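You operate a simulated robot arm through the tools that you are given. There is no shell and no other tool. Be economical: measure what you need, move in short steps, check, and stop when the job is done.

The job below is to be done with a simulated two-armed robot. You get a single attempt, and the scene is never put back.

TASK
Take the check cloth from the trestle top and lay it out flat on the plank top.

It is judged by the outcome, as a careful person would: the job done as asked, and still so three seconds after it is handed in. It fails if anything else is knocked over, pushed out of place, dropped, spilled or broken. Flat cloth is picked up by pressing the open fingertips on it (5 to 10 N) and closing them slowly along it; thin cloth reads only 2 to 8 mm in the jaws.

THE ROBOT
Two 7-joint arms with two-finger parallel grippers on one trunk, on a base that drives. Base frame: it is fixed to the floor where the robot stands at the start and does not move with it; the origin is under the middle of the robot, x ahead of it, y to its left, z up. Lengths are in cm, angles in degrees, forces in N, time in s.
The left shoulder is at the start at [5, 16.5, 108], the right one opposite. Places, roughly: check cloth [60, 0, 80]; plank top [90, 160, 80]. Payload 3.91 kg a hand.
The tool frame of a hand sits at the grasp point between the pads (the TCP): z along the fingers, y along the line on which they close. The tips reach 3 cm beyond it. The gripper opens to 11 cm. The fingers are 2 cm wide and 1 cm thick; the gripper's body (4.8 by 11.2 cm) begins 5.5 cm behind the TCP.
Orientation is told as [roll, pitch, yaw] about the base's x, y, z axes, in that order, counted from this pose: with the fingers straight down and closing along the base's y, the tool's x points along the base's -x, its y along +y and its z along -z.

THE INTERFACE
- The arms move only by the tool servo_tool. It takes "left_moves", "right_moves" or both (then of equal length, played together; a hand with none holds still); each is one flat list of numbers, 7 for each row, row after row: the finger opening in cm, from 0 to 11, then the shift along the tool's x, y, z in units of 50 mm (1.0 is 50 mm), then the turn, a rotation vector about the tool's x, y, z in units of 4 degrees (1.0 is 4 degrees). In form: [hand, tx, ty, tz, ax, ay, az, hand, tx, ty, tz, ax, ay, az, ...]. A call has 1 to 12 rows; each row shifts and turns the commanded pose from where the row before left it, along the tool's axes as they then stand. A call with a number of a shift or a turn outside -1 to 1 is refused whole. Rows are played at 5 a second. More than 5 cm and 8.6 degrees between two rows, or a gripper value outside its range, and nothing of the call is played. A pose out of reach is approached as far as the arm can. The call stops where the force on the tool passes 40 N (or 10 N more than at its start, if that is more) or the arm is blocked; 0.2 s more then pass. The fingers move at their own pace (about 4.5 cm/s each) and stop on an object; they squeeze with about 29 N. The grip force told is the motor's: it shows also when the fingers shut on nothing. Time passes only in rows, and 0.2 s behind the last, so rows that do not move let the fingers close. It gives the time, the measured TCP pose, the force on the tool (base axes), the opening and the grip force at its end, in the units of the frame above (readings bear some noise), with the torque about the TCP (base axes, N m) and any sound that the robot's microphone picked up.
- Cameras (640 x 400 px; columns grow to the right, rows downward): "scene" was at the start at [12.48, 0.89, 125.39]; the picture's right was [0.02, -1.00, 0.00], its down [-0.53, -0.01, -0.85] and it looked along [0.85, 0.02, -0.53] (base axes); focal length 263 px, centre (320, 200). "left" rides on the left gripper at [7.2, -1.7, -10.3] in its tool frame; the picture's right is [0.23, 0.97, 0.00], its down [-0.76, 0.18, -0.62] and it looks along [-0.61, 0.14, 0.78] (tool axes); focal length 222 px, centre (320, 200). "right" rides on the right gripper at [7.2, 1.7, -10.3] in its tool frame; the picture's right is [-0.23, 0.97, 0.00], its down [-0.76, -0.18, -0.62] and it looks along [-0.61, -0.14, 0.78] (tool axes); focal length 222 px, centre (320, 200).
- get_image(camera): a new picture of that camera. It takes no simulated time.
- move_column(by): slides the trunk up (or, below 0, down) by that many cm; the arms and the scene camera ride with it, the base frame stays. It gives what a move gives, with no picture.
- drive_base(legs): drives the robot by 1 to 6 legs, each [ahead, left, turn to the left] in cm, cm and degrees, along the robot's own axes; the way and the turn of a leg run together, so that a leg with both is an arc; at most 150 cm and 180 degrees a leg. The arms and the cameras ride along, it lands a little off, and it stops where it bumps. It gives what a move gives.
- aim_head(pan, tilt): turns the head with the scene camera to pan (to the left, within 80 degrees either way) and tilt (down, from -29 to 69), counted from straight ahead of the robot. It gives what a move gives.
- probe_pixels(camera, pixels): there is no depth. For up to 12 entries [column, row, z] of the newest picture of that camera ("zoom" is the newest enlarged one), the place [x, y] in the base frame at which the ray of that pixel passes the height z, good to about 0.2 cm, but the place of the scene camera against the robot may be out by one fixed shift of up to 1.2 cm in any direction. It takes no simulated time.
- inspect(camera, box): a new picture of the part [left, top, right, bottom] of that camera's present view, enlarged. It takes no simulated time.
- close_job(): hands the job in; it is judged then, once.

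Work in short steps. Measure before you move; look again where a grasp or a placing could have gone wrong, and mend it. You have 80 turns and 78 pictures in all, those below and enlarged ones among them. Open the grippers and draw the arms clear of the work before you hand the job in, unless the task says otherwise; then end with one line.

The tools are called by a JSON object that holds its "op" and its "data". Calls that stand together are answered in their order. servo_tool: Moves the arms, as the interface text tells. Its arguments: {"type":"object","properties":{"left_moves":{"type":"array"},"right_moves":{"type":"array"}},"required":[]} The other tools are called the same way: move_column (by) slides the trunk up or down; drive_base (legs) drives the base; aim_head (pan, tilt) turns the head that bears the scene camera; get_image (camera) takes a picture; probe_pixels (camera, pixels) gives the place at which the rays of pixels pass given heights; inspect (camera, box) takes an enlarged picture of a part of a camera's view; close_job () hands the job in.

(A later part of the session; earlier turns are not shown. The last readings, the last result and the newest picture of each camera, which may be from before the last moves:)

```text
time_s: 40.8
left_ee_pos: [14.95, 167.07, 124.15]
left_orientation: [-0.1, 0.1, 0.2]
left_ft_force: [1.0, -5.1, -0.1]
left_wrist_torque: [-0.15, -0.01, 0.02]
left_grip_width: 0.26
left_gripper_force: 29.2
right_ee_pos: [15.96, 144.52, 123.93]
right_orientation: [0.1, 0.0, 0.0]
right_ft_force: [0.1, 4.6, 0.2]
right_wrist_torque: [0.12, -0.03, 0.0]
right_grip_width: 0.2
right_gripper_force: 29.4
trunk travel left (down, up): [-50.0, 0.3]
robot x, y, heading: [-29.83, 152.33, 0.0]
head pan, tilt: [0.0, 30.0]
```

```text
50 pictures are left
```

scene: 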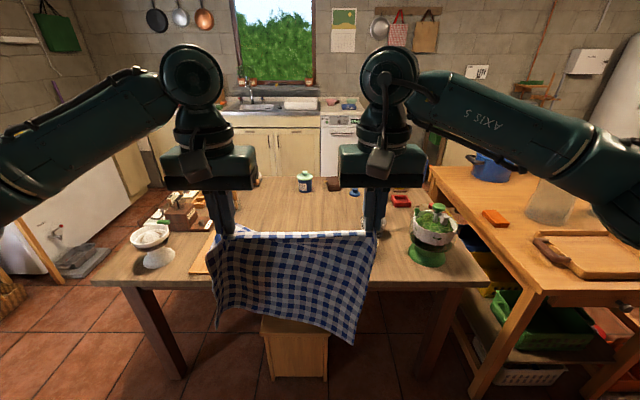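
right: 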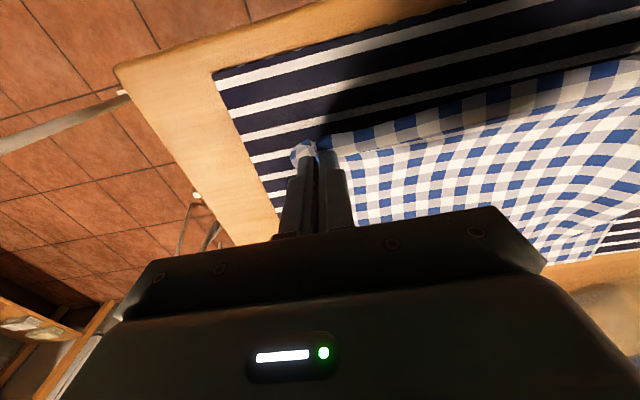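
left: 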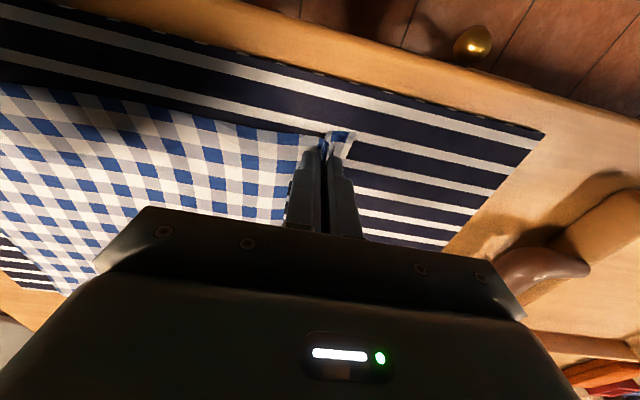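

I probe the plank table: near edge (180,286)/(480,283), scale base (160,266), cutting board corner (190,272), planter base (408,255)/(428,266).

{"op": "probe_pixels", "data": {"camera": "scene", "pixels": [[94, 284, 80], [484, 284, 80], [188, 272, 80], [177, 262, 80], [238, 236, 80], [408, 255, 80], [428, 267, 80], [404, 206, 80], [304, 192, 80], [428, 180, 80], [355, 196, 80], [228, 180, 80]]}}

{"op": "inspect", "data": {"camera": "scene", "box": [90, 160, 490, 300]}}

```text
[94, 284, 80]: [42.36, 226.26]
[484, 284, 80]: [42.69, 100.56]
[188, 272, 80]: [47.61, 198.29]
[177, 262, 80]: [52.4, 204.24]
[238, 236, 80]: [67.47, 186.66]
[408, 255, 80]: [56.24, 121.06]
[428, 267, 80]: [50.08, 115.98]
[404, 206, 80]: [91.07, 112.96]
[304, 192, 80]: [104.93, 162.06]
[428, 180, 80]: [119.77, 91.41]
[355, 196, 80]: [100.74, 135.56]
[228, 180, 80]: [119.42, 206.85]
```

```text
1.60 times, centred on (290, 230) of scene
```

zoom: 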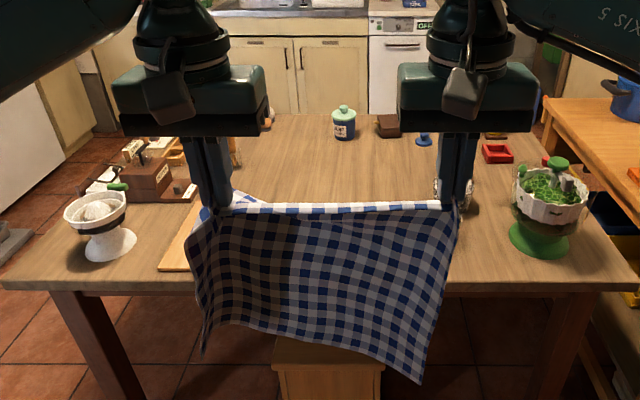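

The right gripper hides a bowl near scene (380,233). I use the wrist cameras to see the table area behind the cloth.

{"op": "get_image", "data": {"camera": "right"}}

{"op": "get_image", "data": {"camera": "left"}}

```text
48 pictures are left
```

right: 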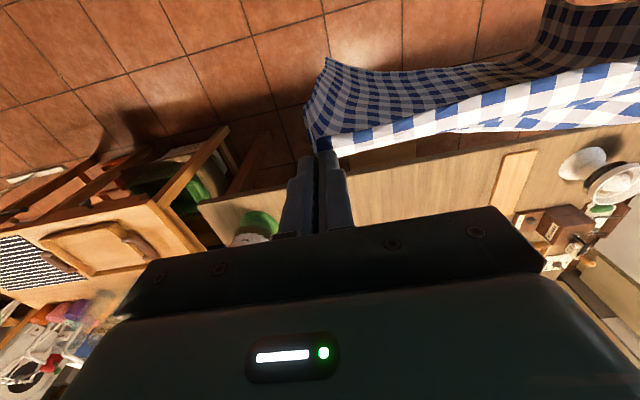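

```text
47 pictures are left
```

left: 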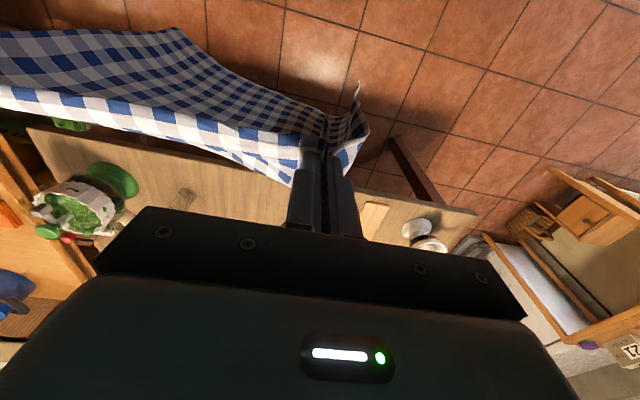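

I probe the small clear object at left-camera (185,200), the planter base (115,180), the board (375,205)–(388,203) and the table edge.

{"op": "probe_pixels", "data": {"camera": "left", "pixels": [[185, 208, 80], [185, 190, 80], [170, 200, 80], [200, 200, 80], [112, 165, 80], [138, 185, 80], [360, 203, 80], [366, 235, 80], [388, 205, 80], [130, 205, 80]]}}

{"op": "inspect", "data": {"camera": "left", "box": [20, 100, 320, 240]}}

{"op": "probe_pixels", "data": {"camera": "right", "pixels": [[493, 208, 80], [502, 153, 80], [537, 152, 80], [258, 212, 80], [275, 222, 80]]}}

```text
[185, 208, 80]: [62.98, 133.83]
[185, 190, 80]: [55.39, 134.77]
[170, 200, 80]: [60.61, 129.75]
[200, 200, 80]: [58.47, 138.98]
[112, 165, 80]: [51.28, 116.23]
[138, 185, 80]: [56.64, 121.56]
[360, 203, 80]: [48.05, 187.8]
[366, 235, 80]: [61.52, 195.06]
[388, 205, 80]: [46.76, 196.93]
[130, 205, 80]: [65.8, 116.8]
```

```text
2.13 times, centred on (170, 170) of left
```

zoom: 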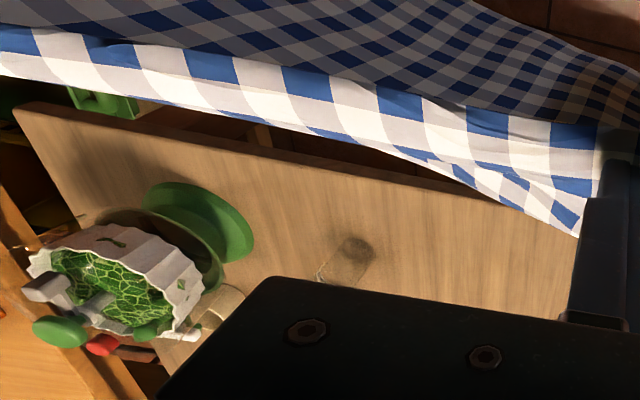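

```text
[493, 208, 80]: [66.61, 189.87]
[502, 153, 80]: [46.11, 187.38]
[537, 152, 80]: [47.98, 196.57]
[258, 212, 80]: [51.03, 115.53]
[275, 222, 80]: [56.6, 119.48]
```

Obstacles: glass at about (58,135), right of it the planter; board's right edge at y≈187–190; canister at (105,162). Free area is y≈140–186, so I aim for cloth centre y≈163.5, x from about 49 to 79. I drive left 7.5 cm and check the floor ahead under the table.

{"op": "drive_base", "data": {"legs": [[0, 7.7, 0]]}}

{"op": "aim_head", "data": {"pan": 0, "tilt": 60}}

{"op": "get_image", "data": {"camera": "scene"}}

```text
time_s: 41.8
left_ee_pos: [14.92, 174.83, 123.92]
left_orientation: [-0.1, 0.1, 0.1]
left_ft_force: [0.4, -3.5, -0.3]
left_wrist_torque: [-0.16, -0.02, 0.03]
left_grip_width: 0.25
left_gripper_force: 29.2
right_ee_pos: [15.96, 152.07, 123.89]
right_orientation: [0.0, 0.0, 0.1]
right_ft_force: [-1.1, 5.0, 0.3]
right_wrist_torque: [0.09, 0.0, 0.0]
right_grip_width: 0.2
right_gripper_force: 28.8
trunk travel left (down, up): [-50.0, 0.3]
robot x, y, heading: [-30.13, 159.95, 0.0]
head pan, tilt: [0.0, 30.0]
```

```text
time_s: 42.7
left_ee_pos: [14.84, 174.6, 124.02]
left_orientation: [-0.1, -0.1, 0.2]
left_ft_force: [-0.4, -4.2, -0.7]
left_wrist_torque: [-0.09, 0.02, 0.03]
left_grip_width: 0.26
left_gripper_force: 28.7
right_ee_pos: [15.96, 152.12, 123.98]
right_orientation: [0.1, 0.0, 0.2]
right_ft_force: [-0.7, 4.6, 0.3]
right_wrist_torque: [0.1, 0.02, -0.02]
right_grip_width: 0.18
right_gripper_force: 28.9
trunk travel left (down, up): [-50.0, 0.3]
robot x, y, heading: [-29.79, 160.25, -0.1]
head pan, tilt: [0.0, 60.0]
```

```text
45 pictures are left
```

scene: 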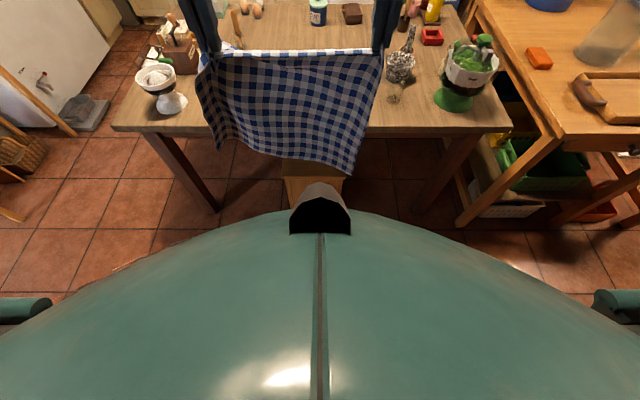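

The box under the table is at x≈53, well beyond the table's front edge (x≈43), so I can stand as close here as at the trestle. I raise the hands 4 cm for clearance and drive forward 32 cm.

{"op": "servo_tool", "data": {"left_moves": [0, 0, 0, -0.4, 0, 0, 0, 0, 0, 0, -0.4, 0, 0, 0], "right_moves": [0, 0, 0, -0.4, 0, 0, 0, 0, 0, 0, -0.4, 0, 0, 0]}}

{"op": "drive_base", "data": {"legs": [[31, 0, 0]]}}

{"op": "aim_head", "data": {"pan": 0, "tilt": 45}}

{"op": "get_image", "data": {"camera": "scene"}}

```text
time_s: 43.3
left_ee_pos: [14.82, 174.67, 128.16]
left_orientation: [0.0, -0.1, 0.2]
left_ft_force: [0.3, -5.3, 0.2]
left_wrist_torque: [-0.17, -0.04, 0.05]
left_grip_width: 0.21
left_gripper_force: 29.5
right_ee_pos: [15.81, 151.95, 128.07]
right_orientation: [0.2, -0.1, 0.1]
right_ft_force: [-0.2, 4.8, -0.5]
right_wrist_torque: [0.16, 0.03, 0.03]
right_grip_width: 0.16
right_gripper_force: 28.7
trunk travel left (down, up): [-50.0, 0.3]
robot x, y, heading: [-29.74, 159.67, 0.2]
head pan, tilt: [0.0, 60.0]
```

```text
time_s: 45.5
left_ee_pos: [46.23, 174.89, 128.01]
left_orientation: [-0.1, 0.0, 0.1]
left_ft_force: [0.9, -5.0, -0.6]
left_wrist_torque: [-0.16, 0.0, 0.05]
left_grip_width: 0.24
left_gripper_force: 29.5
right_ee_pos: [47.21, 152.24, 128.02]
right_orientation: [0.2, 0.0, 0.2]
right_ft_force: [-1.0, 5.2, -0.7]
right_wrist_torque: [0.16, 0.01, 0.0]
right_grip_width: 0.2
right_gripper_force: 29.1
trunk travel left (down, up): [-50.0, 0.3]
robot x, y, heading: [1.23, 160.33, 0.2]
head pan, tilt: [0.0, 60.0]
```

```text
time_s: 46.2
left_ee_pos: [46.07, 175.01, 127.99]
left_orientation: [-0.1, 0.0, 0.2]
left_ft_force: [0.4, -5.3, -0.9]
left_wrist_torque: [-0.13, 0.02, 0.07]
left_grip_width: 0.24
left_gripper_force: 29.0
right_ee_pos: [47.15, 152.27, 127.98]
right_orientation: [0.0, 0.0, 0.3]
right_ft_force: [-0.4, 4.3, -0.8]
right_wrist_torque: [0.1, 0.01, 0.0]
right_grip_width: 0.19
right_gripper_force: 29.2
trunk travel left (down, up): [-50.0, 0.3]
robot x, y, heading: [1.73, 160.14, 0.3]
head pan, tilt: [0.0, 45.0]
```

```text
44 pictures are left
```

scene: 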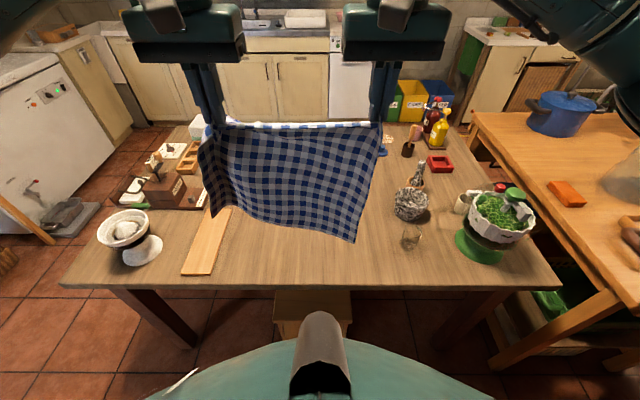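

A clear view. I probe the board's right edge (213,274)/(233,206), glass base (403,245), bowl left side (394,215), table edge (300,287), tray (204,205).

{"op": "probe_pixels", "data": {"camera": "scene", "pixels": [[213, 274, 80], [233, 206, 80], [403, 245, 80], [411, 250, 80], [394, 215, 80], [410, 220, 80], [300, 287, 80], [204, 206, 80], [206, 190, 80], [382, 155, 80], [300, 255, 80]]}}

```text
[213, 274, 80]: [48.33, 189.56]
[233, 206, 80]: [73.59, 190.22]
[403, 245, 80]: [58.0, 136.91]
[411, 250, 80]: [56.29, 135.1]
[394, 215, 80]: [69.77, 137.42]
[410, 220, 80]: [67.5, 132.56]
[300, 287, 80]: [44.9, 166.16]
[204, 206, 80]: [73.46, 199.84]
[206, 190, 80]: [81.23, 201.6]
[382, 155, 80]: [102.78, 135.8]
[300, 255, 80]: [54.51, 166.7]
```

Free strip y≈138–189, and the hands are centred on 163.6, which is right. I extend the hands forward 18 cm, then pitch the fingers forward 36° to gain reach.

{"op": "servo_tool", "data": {"left_moves": [0, -0.6, 0, 0, 0, 0, 0, 0, -0.6, 0, 0, 0, 0, 0, 0, -0.6, 0, 0, 0, 0, 0, 0, -0.6, 0, 0, 0, 0, 0, 0, -0.6, 0, 0, 0, 0, 0, 0, -0.4, 0, 0, 0, 0, 0], "right_moves": [0, -0.6, 0, 0, 0, 0, 0, 0, -0.6, 0, 0, 0, 0, 0, 0, -0.6, 0, 0, 0, 0, 0, 0, -0.6, 0, 0, 0, 0, 0, 0, -0.6, 0, 0, 0, 0, 0, 0, -0.3, 0, 0, 0, 0, 0]}}

{"op": "servo_tool", "data": {"left_moves": [0, 0, 0, 0, 0, -1, 0, 0, 0, 0, 0, 0, -1, 0, 0, 0, 0, 0, 0, -1, 0, 0, 0, 0, 0, 0, -1, 0, 0, 0, 0, 0, 0, -1, 0, 0, 0, 0, 0, 0, -1, 0, 0, 0, 0, 0, 0, -1, 0, 0, 0, 0, 0, 0, -1, 0, 0, 0, 0, 0, 0, -1, 0], "right_moves": [0, 0, 0, 0, 0, -1, 0, 0, 0, 0, 0, 0, -1, 0, 0, 0, 0, 0, 0, -1, 0, 0, 0, 0, 0, 0, -1, 0, 0, 0, 0, 0, 0, -1, 0, 0, 0, 0, 0, 0, -1, 0, 0, 0, 0, 0, 0, -1, 0, 0, 0, 0, 0, 0, -1, 0, 0, 0, 0, 0, 0, -1, 0]}}

{"op": "get_image", "data": {"camera": "scene"}}

```text
time_s: 47.6
left_ee_pos: [63.2, 174.67, 128.18]
left_orientation: [0.2, 0.0, 0.0]
left_ft_force: [1.1, -4.2, -0.4]
left_wrist_torque: [-0.09, -0.01, 0.0]
left_grip_width: 0.27
left_gripper_force: 29.2
right_ee_pos: [62.7, 152.07, 127.87]
right_orientation: [0.1, -0.2, 0.4]
right_ft_force: [0.9, 4.9, -0.9]
right_wrist_torque: [0.15, -0.02, -0.01]
right_grip_width: 0.16
right_gripper_force: 29.0
right hand out of reach, approached as far as the arm can: row 6
trunk travel left (down, up): [-50.0, 0.3]
robot x, y, heading: [1.27, 160.22, 0.2]
head pan, tilt: [0.0, 45.0]
```

```text
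time_s: 49.6
left_ee_pos: [63.16, 174.87, 127.98]
left_orientation: [-0.1, -36.1, 0.3]
left_ft_force: [0.4, -5.3, -0.3]
left_wrist_torque: [-0.17, -0.01, -0.08]
left_grip_width: 0.22
left_gripper_force: 29.2
right_ee_pos: [62.65, 152.14, 127.92]
right_orientation: [0.1, -36.1, 0.2]
right_ft_force: [-0.6, 6.8, -1.5]
right_wrist_torque: [0.16, -0.05, 0.11]
right_grip_width: 0.18
right_gripper_force: 28.9
trunk travel left (down, up): [-50.0, 0.3]
robot x, y, heading: [1.61, 160.38, 0.2]
head pan, tilt: [0.0, 45.0]
```

```text
43 pictures are left
```

scene: 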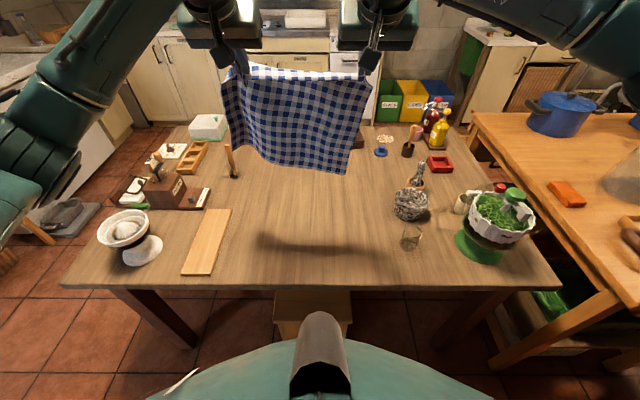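

Table area under the cloth is clear. I move the hands forward and down to about x≈78, z≈112 (mostly along the tool axis), with the right hand 1.5 cm farther to square the cloth.

{"op": "servo_tool", "data": {"left_moves": [0, -0.09, 0, 0.727, 0, 0, 0, 0, -0.09, 0, 0.727, 0, 0, 0, 0, -0.09, 0, 0.727, 0, 0, 0, 0, -0.09, 0, 0.727, 0, 0, 0, 0, -0.09, 0, 0.727, 0, 0, 0, 0, -0.09, 0, 0.727, 0, 0, 0, 0, 0, 0, 0, 0, 0, 0], "right_moves": [0, -0.135, 0, 0.757, 0, 0, 0, 0, -0.135, 0, 0.757, 0, 0, 0, 0, -0.135, 0, 0.757, 0, 0, 0, 0, -0.135, 0, 0.757, 0, 0, 0, 0, -0.135, 0, 0.757, 0, 0, 0, 0, -0.135, 0, 0.757, 0, 0, 0, 0, 0, 0, 0, 0, 0, 0]}}

{"op": "get_image", "data": {"camera": "scene"}}

```text
time_s: 51.2
left_ee_pos: [78.09, 175.14, 112.02]
left_orientation: [-0.3, -36.0, 0.2]
left_ft_force: [0.0, -5.6, 1.4]
left_wrist_torque: [-0.2, 0.04, -0.07]
left_grip_width: 0.26
left_gripper_force: 29.0
right_ee_pos: [76.88, 152.35, 113.76]
right_orientation: [0.1, -36.1, 0.4]
right_ft_force: [-0.1, 6.4, -0.4]
right_wrist_torque: [0.12, 0.01, 0.06]
right_grip_width: 0.16
right_gripper_force: 29.2
right hand out of reach, approached as far as the arm can: row 6
trunk travel left (down, up): [-50.0, 0.3]
robot x, y, heading: [1.2, 159.89, 0.2]
head pan, tilt: [0.0, 45.0]
```

```text
42 pictures are left
```

scene: 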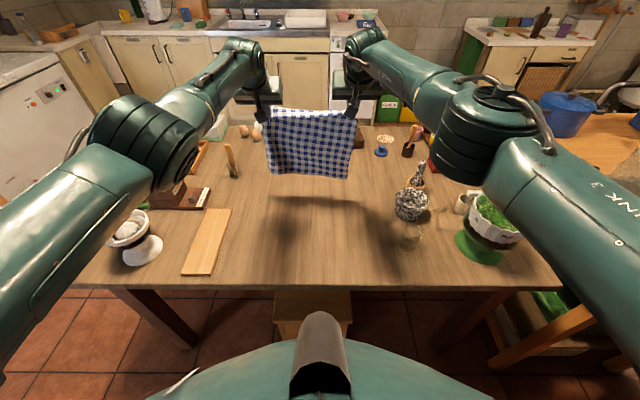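

I probe the bottom edge (310,178) at several heights to see how far it hangs above the table.

{"op": "probe_pixels", "data": {"camera": "scene", "pixels": [[310, 178, 80], [310, 178, 84], [310, 178, 88], [348, 178, 84], [271, 172, 84], [271, 172, 88], [348, 178, 88], [232, 178, 80], [257, 140, 80], [243, 137, 80]]}}

{"op": "inspect", "data": {"camera": "scene", "box": [200, 60, 460, 240]}}

```text
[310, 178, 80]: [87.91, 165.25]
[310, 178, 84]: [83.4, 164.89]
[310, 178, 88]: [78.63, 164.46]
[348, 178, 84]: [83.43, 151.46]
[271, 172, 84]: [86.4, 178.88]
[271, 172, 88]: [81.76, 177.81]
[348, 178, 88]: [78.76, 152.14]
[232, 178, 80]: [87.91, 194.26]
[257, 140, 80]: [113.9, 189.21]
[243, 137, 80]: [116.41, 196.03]
```

```text
2.22 times, centred on (330, 150) of scene
```

zoom: 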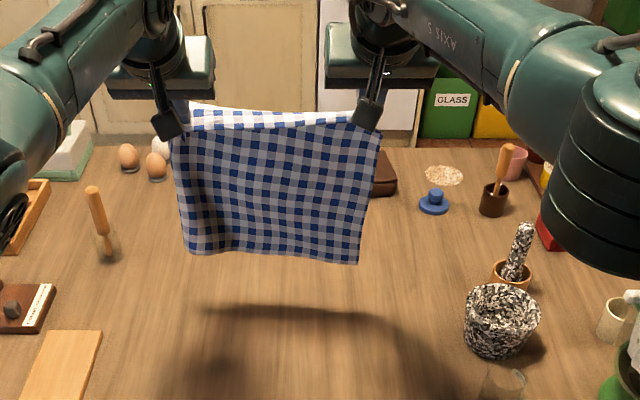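

The bottom edge hangs at z≈88. I lower about 8 cm (right about 9 cm) straight down to let it just touch near x≈78.

{"op": "servo_tool", "data": {"left_moves": [0, 0.235, 0, 0.325, 0, 0, 0, 0, 0.235, 0, 0.325, 0, 0, 0, 0, 0.235, 0, 0.325, 0, 0, 0, 0, 0.235, 0, 0.325, 0, 0, 0, 0, 0, 0, 0, 0, 0, 0], "right_moves": [0, 0.235, 0, 0.325, 0, 0, 0, 0, 0.235, 0, 0.325, 0, 0, 0, 0, 0.235, 0, 0.325, 0, 0, 0, 0, 0.235, 0, 0.325, 0, 0, 0, 0, 0, 0, 0, 0, 0, 0]}}

{"op": "inspect", "data": {"camera": "scene", "box": [160, 60, 560, 280]}}

```text
time_s: 52.4
left_ee_pos: [77.47, 174.92, 103.95]
left_orientation: [-0.2, -36.0, 0.4]
left_ft_force: [-0.6, -10.7, 0.9]
left_wrist_torque: [-0.34, 0.0, -0.18]
left_grip_width: 0.24
left_gripper_force: 29.1
left hand out of reach, approached as far as the arm can: row 3
right_ee_pos: [76.15, 151.99, 105.14]
right_orientation: [0.3, -35.9, 0.2]
right_ft_force: [0.4, 9.9, -1.3]
right_wrist_torque: [0.26, 0.02, 0.16]
right_grip_width: 0.21
right_gripper_force: 29.1
right hand out of reach, approached as far as the arm can: row 4
trunk travel left (down, up): [-50.0, 0.3]
robot x, y, heading: [1.45, 160.41, 0.1]
head pan, tilt: [0.0, 45.0]
```

```text
1.60 times, centred on (360, 170) of scene
```

zoom: 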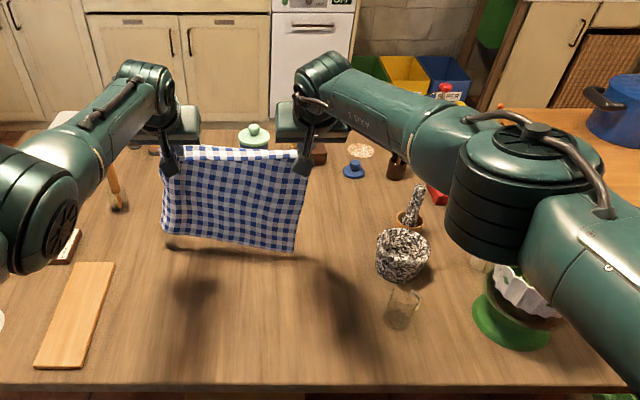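

The bottom is almost touching. The left hand is 1.3 cm ahead of the right, so I pull the left back 2.4 cm to square the cloth before it touches.

{"op": "servo_tool", "data": {"left_moves": [0, 0.159, 0, -0.19, 0, 0, 0, 0, 0.159, 0, -0.19, 0, 0, 0, 0, 0, 0, 0, 0, 0, 0], "right_moves": [0, 0.0, 0, 0, 0, 0, 0, 0, 0.05, 0, 0.06, 0, 0, 0, 0, 0, 0, 0, 0, 0, 0]}}

{"op": "inspect", "data": {"camera": "scene", "box": [160, 60, 560, 280]}}

```text
time_s: 53.2
left_ee_pos: [75.28, 175.0, 104.56]
left_orientation: [-0.2, -36.0, 0.3]
left_ft_force: [0.5, -10.6, -0.2]
left_wrist_torque: [-0.32, -0.03, -0.11]
left_grip_width: 0.25
left_gripper_force: 28.8
right_ee_pos: [76.2, 152.05, 104.86]
right_orientation: [0.1, -36.1, 0.1]
right_ft_force: [-0.4, 10.0, -0.3]
right_wrist_torque: [0.27, -0.03, 0.18]
right_grip_width: 0.2
right_gripper_force: 28.7
trunk travel left (down, up): [-50.0, 0.3]
robot x, y, heading: [1.24, 159.9, 0.5]
head pan, tilt: [0.0, 45.0]
```

```text
1.60 times, centred on (360, 170) of scene
```

zoom: 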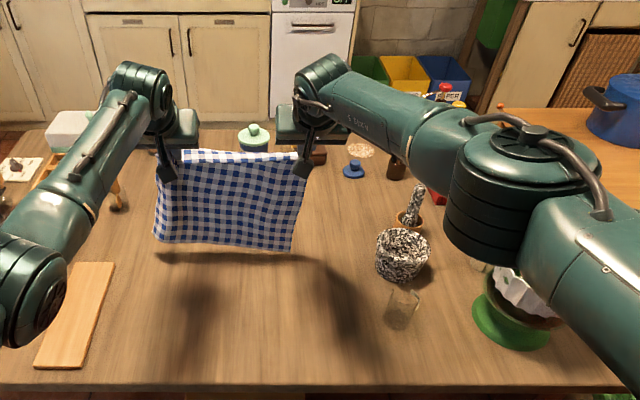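

Square and level. Stage 1 of the laying: 2 cm straight down to touch, then 45° down and back 10 cm.

{"op": "servo_tool", "data": {"left_moves": [0, 0.118, 0, 0.162, 0, 0, 0, 0, 0.118, 0, 0.162, 0, 0, 0, 0, 0.35, 0, 0.055, 0, 0, 0, 0, 0.35, 0, 0.055, 0, 0, 0, 0, 0.35, 0, 0.055, 0, 0, 0, 0, 0.35, 0, 0.055, 0, 0, 0, 0, 0.35, 0, 0.055, 0, 0, 0, 0, 0.35, 0, 0.055, 0, 0, 0, 0, 0.35, 0, 0.055, 0, 0, 0, 0, 0.35, 0, 0.055, 0, 0, 0], "right_moves": [0, 0.118, 0, 0.162, 0, 0, 0, 0, 0.118, 0, 0.162, 0, 0, 0, 0, 0.35, 0, 0.055, 0, 0, 0, 0, 0.35, 0, 0.055, 0, 0, 0, 0, 0.35, 0, 0.055, 0, 0, 0, 0, 0.35, 0, 0.055, 0, 0, 0, 0, 0.35, 0, 0.055, 0, 0, 0, 0, 0.35, 0, 0.055, 0, 0, 0, 0, 0.35, 0, 0.055, 0, 0, 0, 0, 0.35, 0, 0.055, 0, 0, 0]}}

{"op": "inspect", "data": {"camera": "scene", "box": [160, 60, 560, 280]}}

```text
time_s: 55.4
left_ee_pos: [65.26, 175.03, 92.64]
left_orientation: [-0.1, -36.1, 0.3]
left_ft_force: [0.9, -10.8, 1.1]
left_wrist_torque: [-0.27, 0.0, -0.14]
left_grip_width: 0.26
left_gripper_force: 29.2
right_ee_pos: [66.12, 152.01, 92.8]
right_orientation: [0.1, -36.0, 0.3]
right_ft_force: [-0.4, 9.9, -0.4]
right_wrist_torque: [0.27, 0.02, 0.18]
right_grip_width: 0.2
right_gripper_force: 29.5
trunk travel left (down, up): [-50.0, 0.3]
robot x, y, heading: [1.29, 160.37, 0.5]
head pan, tilt: [0.0, 45.0]
```

```text
1.60 times, centred on (360, 170) of scene
```

zoom: 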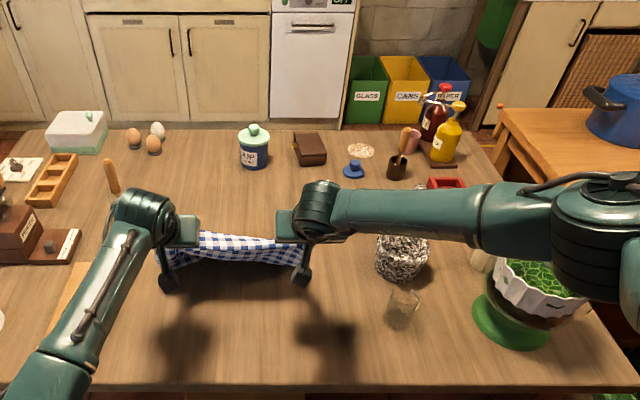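

The laying works. To keep the right elbow higher above the planter (knob about z=103), I turn the fingers back to vertical now, which raises the wrist.

{"op": "servo_tool", "data": {"left_moves": [0, 0, 0, 0, 0, 1, 0, 0, 0, 0, 0, 0, 1, 0, 0, 0, 0, 0, 0, 1, 0, 0, 0, 0, 0, 0, 1, 0, 0, 0, 0, 0, 0, 1, 0, 0, 0, 0, 0, 0, 1, 0, 0, 0, 0, 0, 0, 1, 0, 0, 0, 0, 0, 0, 1, 0, 0, 0, 0, 0, 0, 1, 0], "right_moves": [0, 0, 0, 0, 0, 1, 0, 0, 0, 0, 0, 0, 1, 0, 0, 0, 0, 0, 0, 1, 0, 0, 0, 0, 0, 0, 1, 0, 0, 0, 0, 0, 0, 1, 0, 0, 0, 0, 0, 0, 1, 0, 0, 0, 0, 0, 0, 1, 0, 0, 0, 0, 0, 0, 1, 0, 0, 0, 0, 0, 0, 1, 0]}}

{"op": "get_image", "data": {"camera": "scene"}}

{"op": "get_image", "data": {"camera": "right"}}

```text
time_s: 57.4
left_ee_pos: [64.48, 175.04, 92.73]
left_orientation: [-0.2, 0.0, 0.2]
left_ft_force: [1.2, -12.3, 0.3]
left_wrist_torque: [-0.41, -0.06, 0.11]
left_grip_width: 0.29
left_gripper_force: 29.2
left hand out of reach, approached as far as the arm can: row 9
right_ee_pos: [66.11, 152.12, 92.76]
right_orientation: [0.1, -7.9, 0.4]
right_ft_force: [-1.9, 12.0, 0.0]
right_wrist_torque: [0.35, 0.03, 0.06]
right_grip_width: 0.17
right_gripper_force: 29.5
right hand out of reach, approached as far as the arm can: row 8, 9
trunk travel left (down, up): [-50.0, 0.3]
robot x, y, heading: [1.38, 159.63, 0.1]
head pan, tilt: [0.0, 45.0]
```

```text
37 pictures are left
```

scene: 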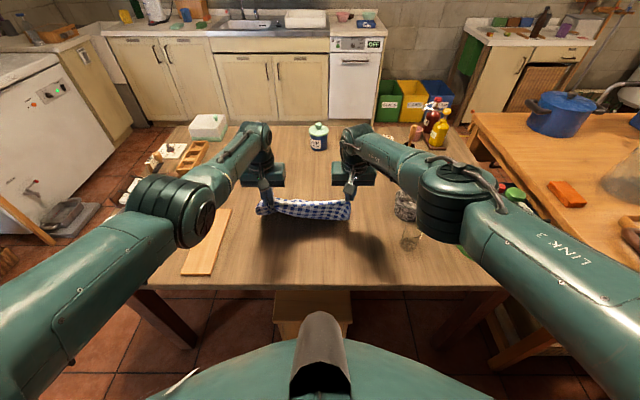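

```text
36 pictures are left
```

right: 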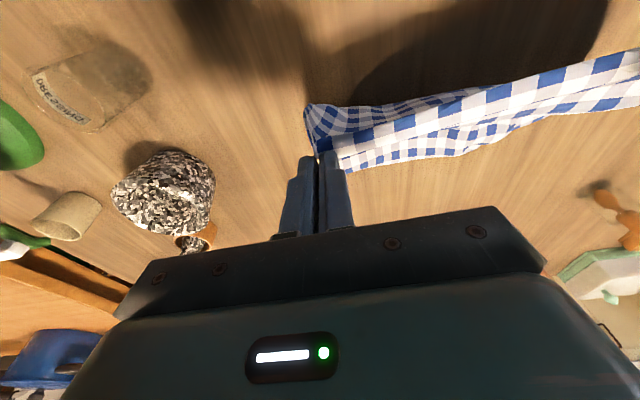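

I need to see how the lower part of the cloth lies; I enlarge the cloth at (300,208).

{"op": "inspect", "data": {"camera": "scene", "box": [230, 160, 390, 260]}}

{"op": "inspect", "data": {"camera": "left", "box": [0, 0, 480, 260]}}

```text
4.00 times, centred on (310, 210) of scene
```

zoom: 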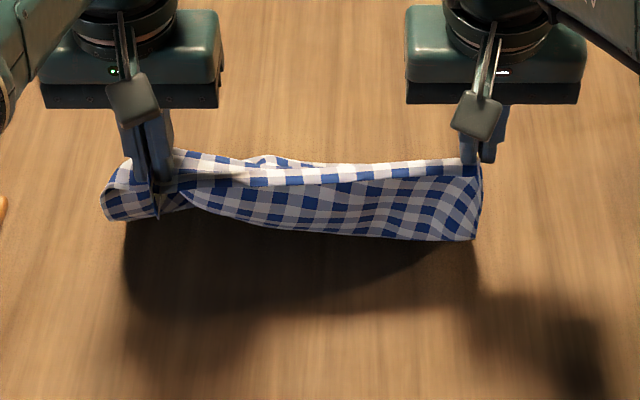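

```text
1.33 times, centred on (240, 130) of left
```

zoom: 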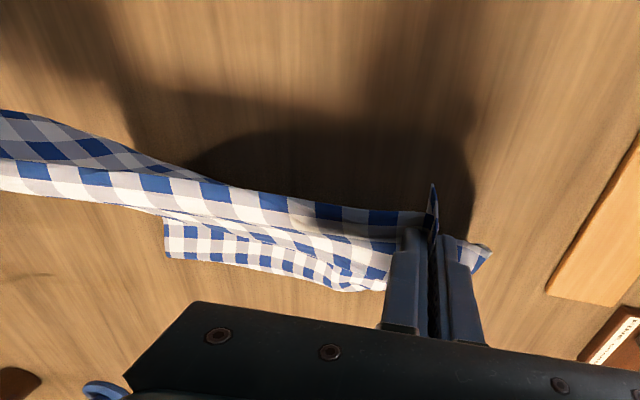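

The far edge lies at x≈77 (zoom row 157, scene row 199) with slack belly near x≈67. I now draw back mostly horizontally 8.5 cm while lowering 2 cm.

{"op": "servo_tool", "data": {"left_moves": [0, 0.34, 0, 0.08, 0, 0, 0, 0, 0.34, 0, 0.08, 0, 0, 0, 0, 0.34, 0, 0.08, 0, 0, 0, 0, 0.34, 0, 0.08, 0, 0, 0, 0, 0.34, 0, 0.08, 0, 0, 0], "right_moves": [0, 0.34, 0, 0.08, 0, 0, 0, 0, 0.34, 0, 0.08, 0, 0, 0, 0, 0.34, 0, 0.08, 0, 0, 0, 0, 0.34, 0, 0.08, 0, 0, 0, 0, 0.34, 0, 0.08, 0, 0, 0]}}

{"op": "get_image", "data": {"camera": "scene"}}

{"op": "get_image", "data": {"camera": "right"}}

```text
time_s: 58.6
left_ee_pos: [55.92, 175.04, 90.74]
left_orientation: [0.0, -0.1, 0.1]
left_ft_force: [1.8, -13.6, -1.2]
left_wrist_torque: [-0.46, -0.07, 0.16]
left_grip_width: 0.27
left_gripper_force: 29.5
right_ee_pos: [58.02, 151.95, 89.81]
right_orientation: [0.2, -8.0, 0.1]
right_ft_force: [-1.9, 14.1, 0.6]
right_wrist_torque: [0.48, 0.05, 0.06]
right_grip_width: 0.19
right_gripper_force: 29.0
trunk travel left (down, up): [-50.0, 0.3]
robot x, y, heading: [1.35, 160.34, 0.1]
head pan, tilt: [0.0, 45.0]
```

```text
33 pictures are left
```

scene: 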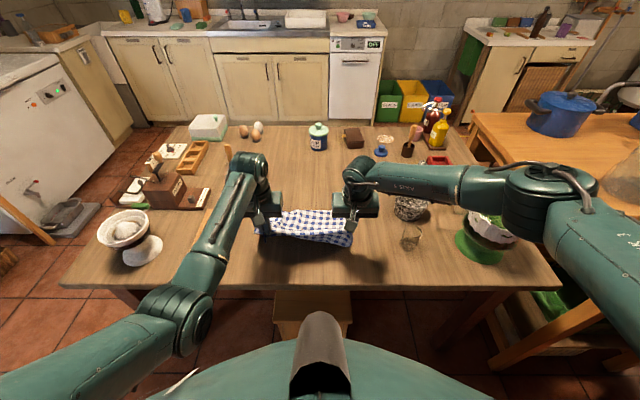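

```text
32 pictures are left
```

right: 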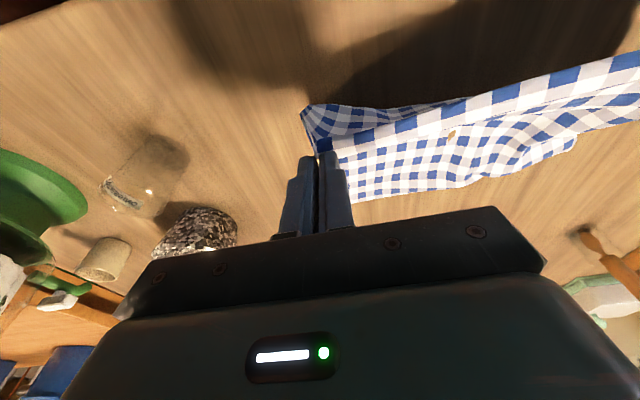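

The planter is undisturbed. I probe where the far edge now lies: right camera (350,202), (480,185), (570,150), and the cloth's low belly.

{"op": "probe_pixels", "data": {"camera": "right", "pixels": [[350, 202, 80.2], [480, 185, 80.2], [570, 150, 80.2], [305, 108, 86]]}}

{"op": "inspect", "data": {"camera": "scene", "box": [220, 170, 600, 290]}}

{"op": "inspect", "data": {"camera": "left", "box": [0, 0, 480, 260]}}

```text
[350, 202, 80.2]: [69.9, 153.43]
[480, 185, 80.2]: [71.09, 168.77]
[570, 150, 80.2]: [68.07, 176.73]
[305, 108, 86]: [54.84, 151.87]
```

```text
1.68 times, centred on (410, 230) of scene
```

zoom: 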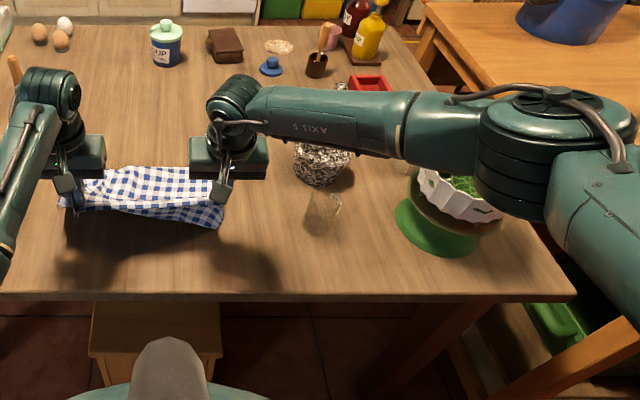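

```text
1.33 times, centred on (240, 130) of left
```

zoom: 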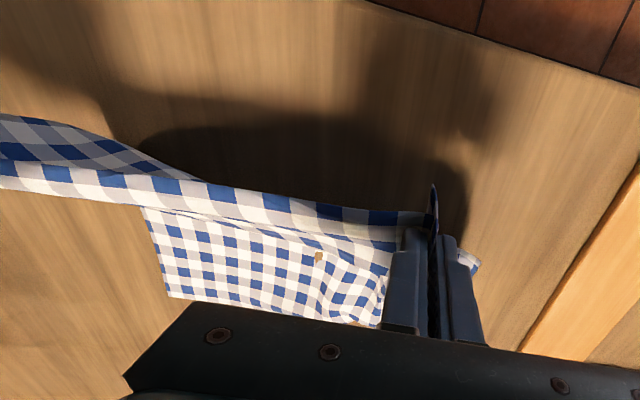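

The far edge slid back to x≈70, so flattening from here would run the near edge off the table (edge x≈44). I lift the cloth again and re-lay it farther in, first driving the base 4 cm closer.

{"op": "servo_tool", "data": {"left_moves": [0, -0.15, 0, -0.7, 0, 0, 0, 0, -0.15, 0, -0.7, 0, 0, 0, 0, -0.15, 0, -0.7, 0, 0, 0, 0, -0.15, 0, -0.7, 0, 0, 0, 0, -0.15, 0, -0.7, 0, 0, 0, 0, -0.15, 0, -0.7, 0, 0, 0, 0, 0, 0, -0.6, 0, 0, 0], "right_moves": [0, -0.05, 0, -0.7, 0, 0, 0, 0, -0.05, 0, -0.7, 0, 0, 0, 0, -0.05, 0, -0.7, 0, 0, 0, 0, -0.05, 0, -0.7, 0, 0, 0, 0, -0.05, 0, -0.7, 0, 0, 0, 0, -0.05, 0, -0.7, 0, 0, 0, 0, 0, 0, -0.8, 0, 0, 0]}}

{"op": "drive_base", "data": {"legs": [[4, 0, 0]]}}

{"op": "get_image", "data": {"camera": "scene"}}

```text
time_s: 60.2
left_ee_pos: [60.63, 174.87, 114.92]
left_orientation: [-0.2, 0.0, 0.1]
left_ft_force: [-2.5, -16.8, 0.0]
left_wrist_torque: [-0.48, 0.04, 0.09]
left_grip_width: 0.23
left_gripper_force: 28.8
right_ee_pos: [56.15, 151.77, 114.73]
right_orientation: [0.3, -8.2, 0.3]
right_ft_force: [2.0, 15.9, -0.7]
right_wrist_torque: [0.49, -0.06, 0.03]
right_grip_width: 0.2
right_gripper_force: 28.5
trunk travel left (down, up): [-50.0, 0.3]
robot x, y, heading: [1.58, 160.59, 0.3]
head pan, tilt: [0.0, 45.0]
```

```text
time_s: 61.1
left_ee_pos: [64.79, 175.04, 114.53]
left_orientation: [-0.2, 0.1, 0.1]
left_ft_force: [-2.7, -17.4, -1.1]
left_wrist_torque: [-0.53, 0.14, 0.11]
left_grip_width: 0.25
left_gripper_force: 29.0
right_ee_pos: [60.13, 151.82, 114.66]
right_orientation: [0.2, -8.0, 0.2]
right_ft_force: [2.9, 17.4, -0.3]
right_wrist_torque: [0.57, -0.05, 0.05]
right_grip_width: 0.19
right_gripper_force: 29.2
trunk travel left (down, up): [-50.0, 0.3]
robot x, y, heading: [5.13, 160.02, 0.4]
head pan, tilt: [0.0, 45.0]
```

```text
29 pictures are left
```

scene: 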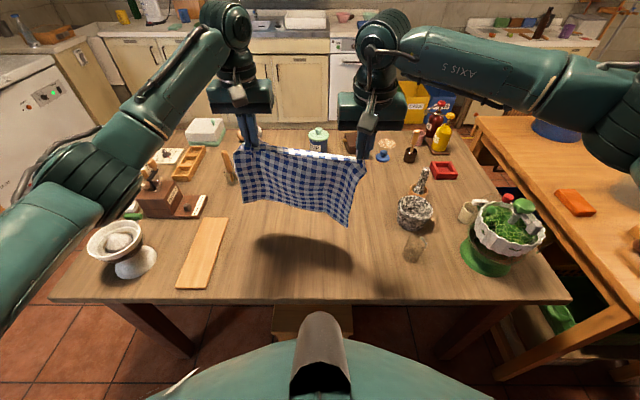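

No bump, and everything is still in place. I pitch the fingers forward again and bring the right hand level with the left.

{"op": "servo_tool", "data": {"left_moves": [0, 0, 0, 0, 0, -1, 0, 0, 0, 0, 0, 0, -1, 0, 0, 0, 0, 0, 0, -1, 0, 0, 0, 0, 0, 0, -1, 0, 0, 0, 0, 0, 0, -1, 0, 0, 0, 0, 0, 0, -1, 0, 0, 0, 0, 0, 0, -1, 0, 0, 0, 0, 0, 0, -1, 0, 0, 0, 0, 0, 0, -1, 0], "right_moves": [0, -0.12, 0, 0.02, 0, -0.78, 0, 0, -0.12, 0, 0.03, 0, -0.78, 0, 0, -0.12, 0, 0.035, 0, -0.78, 0, 0, -0.12, 0, 0.04, 0, -0.78, 0, 0, -0.12, 0, 0.05, 0, -0.78, 0, 0, -0.11, 0, 0.055, 0, -0.78, 0, 0, -0.11, 0, 0.06, 0, -0.78, 0, 0, -0.11, 0, 0.065, 0, -0.77, 0, 0, -0.11, 0, 0.07, 0, -0.77, 0]}}

```text
time_s: 63.1
left_ee_pos: [64.63, 175.0, 114.7]
left_orientation: [-0.2, -36.1, 0.3]
left_ft_force: [0.9, -10.3, 0.2]
left_wrist_torque: [-0.28, -0.01, -0.12]
left_grip_width: 0.29
left_gripper_force: 29.3
right_ee_pos: [65.78, 151.95, 114.63]
right_orientation: [0.3, -36.1, 0.3]
right_ft_force: [-1.1, 10.7, -0.3]
right_wrist_torque: [0.23, 0.03, 0.17]
right_grip_width: 0.19
right_gripper_force: 29.0
trunk travel left (down, up): [-50.0, 0.3]
robot x, y, heading: [5.56, 160.09, 0.1]
head pan, tilt: [0.0, 45.0]
```

Aligned. I move forward and down to about x≈79, z≈106 and let the cloth settle.

{"op": "servo_tool", "data": {"left_moves": [0, -0.246, 0, 0.6, 0, 0, 0, 0, -0.246, 0, 0.6, 0, 0, 0, 0, -0.246, 0, 0.6, 0, 0, 0, 0, -0.246, 0, 0.6, 0, 0, 0, 0, -0.246, 0, 0.6, 0, 0, 0, 0, 0, 0, 0, 0, 0, 0, 0, 0, 0, 0, 0, 0, 0, 0, 0, 0, 0, 0, 0, 0], "right_moves": [0, -0.246, 0, 0.6, 0, 0, 0, 0, -0.246, 0, 0.6, 0, 0, 0, 0, -0.246, 0, 0.6, 0, 0, 0, 0, -0.246, 0, 0.6, 0, 0, 0, 0, -0.246, 0, 0.6, 0, 0, 0, 0, 0, 0, 0, 0, 0, 0, 0, 0, 0, 0, 0, 0, 0, 0, 0, 0, 0, 0, 0, 0]}}

{"op": "inspect", "data": {"camera": "scene", "box": [160, 60, 560, 280]}}

```text
time_s: 64.9
left_ee_pos: [78.45, 174.98, 106.27]
left_orientation: [-0.3, -36.0, 0.2]
left_ft_force: [1.1, -7.8, 0.7]
left_wrist_torque: [-0.24, 0.0, -0.09]
left_grip_width: 0.27
left_gripper_force: 28.6
right_ee_pos: [79.49, 152.0, 106.0]
right_orientation: [0.3, -36.0, 0.2]
right_ft_force: [-0.5, 7.3, 0.4]
right_wrist_torque: [0.23, 0.02, 0.14]
right_grip_width: 0.2
right_gripper_force: 29.1
trunk travel left (down, up): [-50.0, 0.3]
robot x, y, heading: [5.5, 160.46, 0.3]
head pan, tilt: [0.0, 45.0]
```

```text
1.60 times, centred on (360, 170) of scene
```

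zoom: 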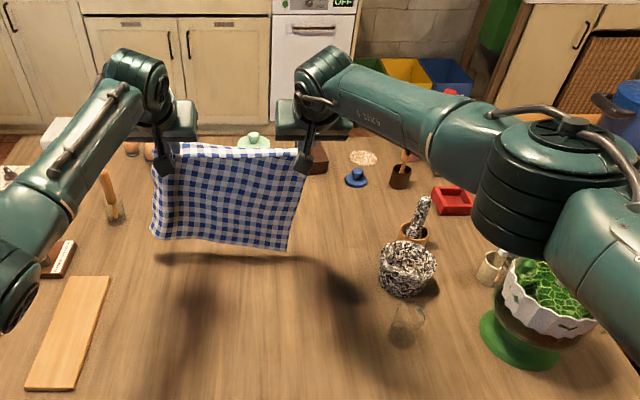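

The bottom hangs about 2 cm above the table at x≈78. Now I lay it in one quicker sweep back and down while turning the fingers upright, ending near x≈51, z≈84.5.

{"op": "servo_tool", "data": {"left_moves": [0, 0.235, 0, 0.325, 0, 0, 0, 0, 0.744, 0, 0.003, 0, 1, 0, 0, 0.742, 0, 0.055, 0, 1, 0, 0, 0.736, 0, 0.107, 0, 1, 0, 0, 0.727, 0, 0.158, 0, 1, 0, 0, 0.714, 0, 0.208, 0, 1, 0, 0, 0.698, 0, 0.258, 0, 1, 0, 0, 0.678, 0, 0.306, 0, 1, 0, 0, 0.655, 0, 0.352, 0, 1, 0, 0, 0.629, 0, 0.297, 0, 1, 0], "right_moves": [0, 0.235, 0, 0.325, 0, 0, 0, 0, 0.744, 0, 0.003, 0, 1, 0, 0, 0.742, 0, 0.055, 0, 1, 0, 0, 0.736, 0, 0.107, 0, 1, 0, 0, 0.727, 0, 0.158, 0, 1, 0, 0, 0.714, 0, 0.208, 0, 1, 0, 0, 0.698, 0, 0.258, 0, 1, 0, 0, 0.678, 0, 0.306, 0, 1, 0, 0, 0.655, 0, 0.352, 0, 1, 0, 0, 0.629, 0, 0.297, 0, 1, 0]}}

{"op": "inspect", "data": {"camera": "scene", "box": [160, 80, 600, 320]}}

{"op": "get_image", "data": {"camera": "right"}}

```text
time_s: 67.1
left_ee_pos: [51.35, 174.78, 84.94]
left_orientation: [-0.2, 0.0, 0.1]
left_ft_force: [0.0, -8.2, 0.7]
left_wrist_torque: [-0.26, -0.01, 0.08]
left_grip_width: 0.26
left_gripper_force: 29.3
right_ee_pos: [52.41, 151.78, 84.73]
right_orientation: [0.1, 0.0, 0.2]
right_ft_force: [-0.5, 7.5, 0.4]
right_wrist_torque: [0.29, 0.04, -0.05]
right_grip_width: 0.19
right_gripper_force: 29.1
trunk travel left (down, up): [-50.0, 0.3]
robot x, y, heading: [5.39, 159.89, 0.2]
head pan, tilt: [0.0, 45.0]
```

```text
1.45 times, centred on (380, 200) of scene
```

zoom: 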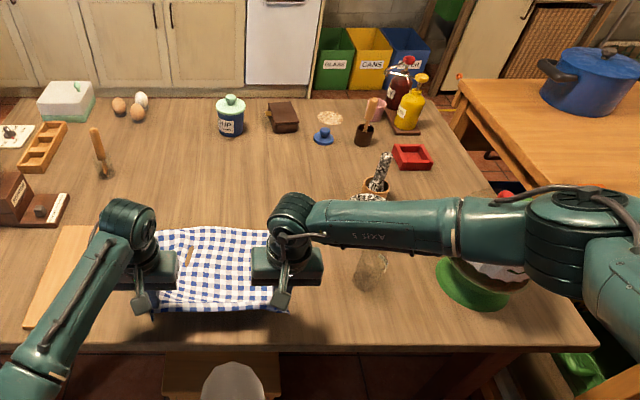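

```text
26 pictures are left
```

right: 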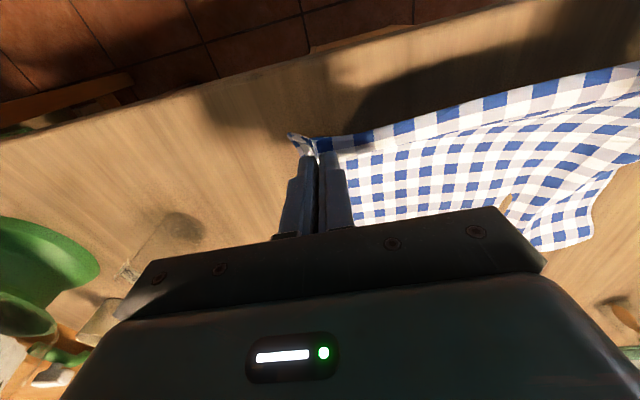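

Much better spread. I enlarge the cloth to check the fold near zoom (187,255) and measure the far edge.

{"op": "inspect", "data": {"camera": "scene", "box": [220, 190, 400, 305]}}

{"op": "inspect", "data": {"camera": "left", "box": [0, 60, 400, 260]}}

{"op": "probe_pixels", "data": {"camera": "right", "pixels": [[595, 240, 80.2], [540, 250, 80.2], [355, 225, 80.2], [300, 48, 80], [590, 185, 80.2]]}}

```text
3.48 times, centred on (310, 248) of scene
```

zoom: 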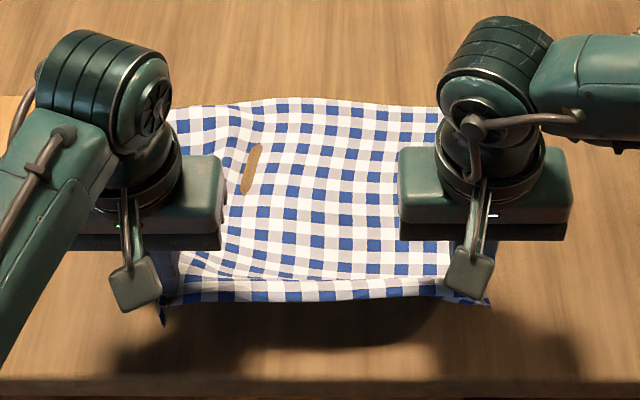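

```text
1.60 times, centred on (200, 160) of left
```

zoom: 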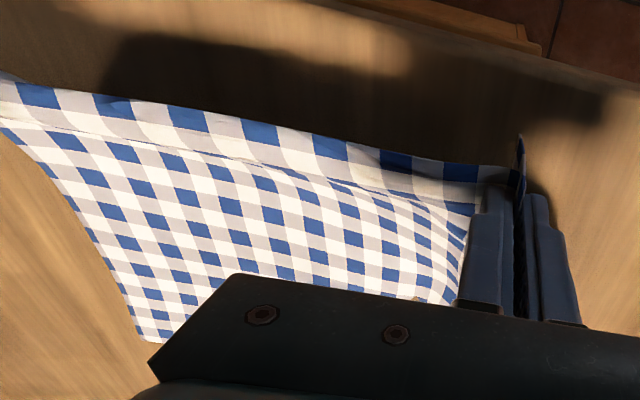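

```text
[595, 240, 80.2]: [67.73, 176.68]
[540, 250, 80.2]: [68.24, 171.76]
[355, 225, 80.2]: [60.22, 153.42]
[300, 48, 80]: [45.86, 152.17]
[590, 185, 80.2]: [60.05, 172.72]
```

The far edge is at x≈70 with about 7 cm of slack; the near edge is at ≈50. Rather than pull the near edge off the table, I set it down here and open the fingers slowly in contact, to spread the pinch folds. Then I will drag the far edge forward with pressed fingertips to take out the slack.

{"op": "servo_tool", "data": {"left_moves": [0, 0, 0, 0.12, 0, 0, 0, 0, 0, 0, 0.12, 0, 0, 0, 0, 0, 0, 0.05, 0, 0, 0, 0.6, 0, 0, 0, 0, 0, 0, 1.2, 0, 0, 0, 0, 0, 0, 1.8, 0, 0, 0, 0, 0, 0, 2.4, 0, 0, 0, 0, 0, 0, 3, 0, 0, 0, 0, 0, 0, 3.6, 0, 0, 0, 0, 0, 0, 4.2, 0, 0, 0, 0, 0, 0], "right_moves": [0, 0, 0, 0.1, 0, 0, 0, 0, 0, 0, 0.1, 0, 0, 0, 0, 0, 0, 0.05, 0, 0, 0, 0.6, 0, 0, 0, 0, 0, 0, 1.2, 0, 0, 0, 0, 0, 0, 1.8, 0, 0, 0, 0, 0, 0, 2.4, 0, 0, 0, 0, 0, 0, 3, 0, 0, 0, 0, 0, 0, 3.6, 0, 0, 0, 0, 0, 0, 4.2, 0, 0, 0, 0, 0, 0]}}

{"op": "get_image", "data": {"camera": "right"}}

{"op": "inspect", "data": {"camera": "scene", "box": [220, 190, 400, 305]}}

```text
time_s: 69.3
left_ee_pos: [51.44, 174.9, 83.38]
left_orientation: [-0.2, -0.1, 0.1]
left_ft_force: [0.3, -0.6, 0.0]
left_wrist_torque: [-0.01, -0.03, -0.01]
left_grip_width: 4.19
left_gripper_force: 0.0
right_ee_pos: [52.46, 151.94, 83.31]
right_orientation: [0.2, -0.1, 0.3]
right_ft_force: [0.3, -0.1, -0.5]
right_wrist_torque: [0.0, -0.02, 0.04]
right_grip_width: 4.24
right_gripper_force: 0.1
trunk travel left (down, up): [-50.0, 0.3]
robot x, y, heading: [5.35, 159.97, 0.1]
head pan, tilt: [0.0, 45.0]
```

```text
23 pictures are left
```

right: 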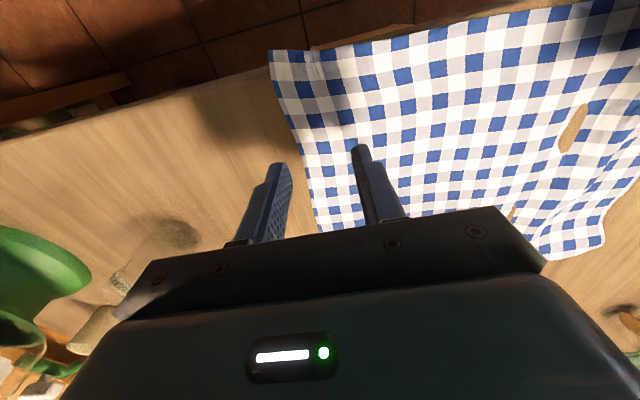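

```text
3.48 times, centred on (310, 248) of scene
```

zoom: 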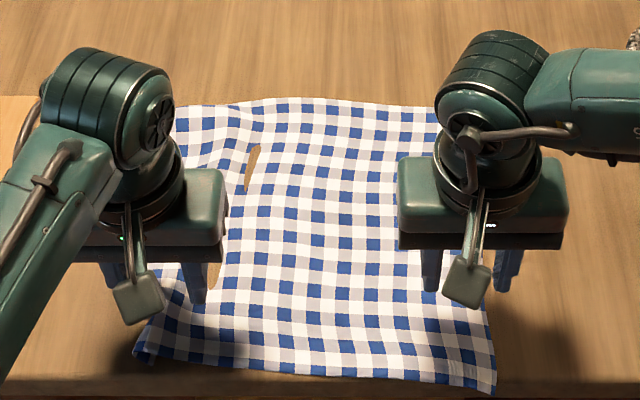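

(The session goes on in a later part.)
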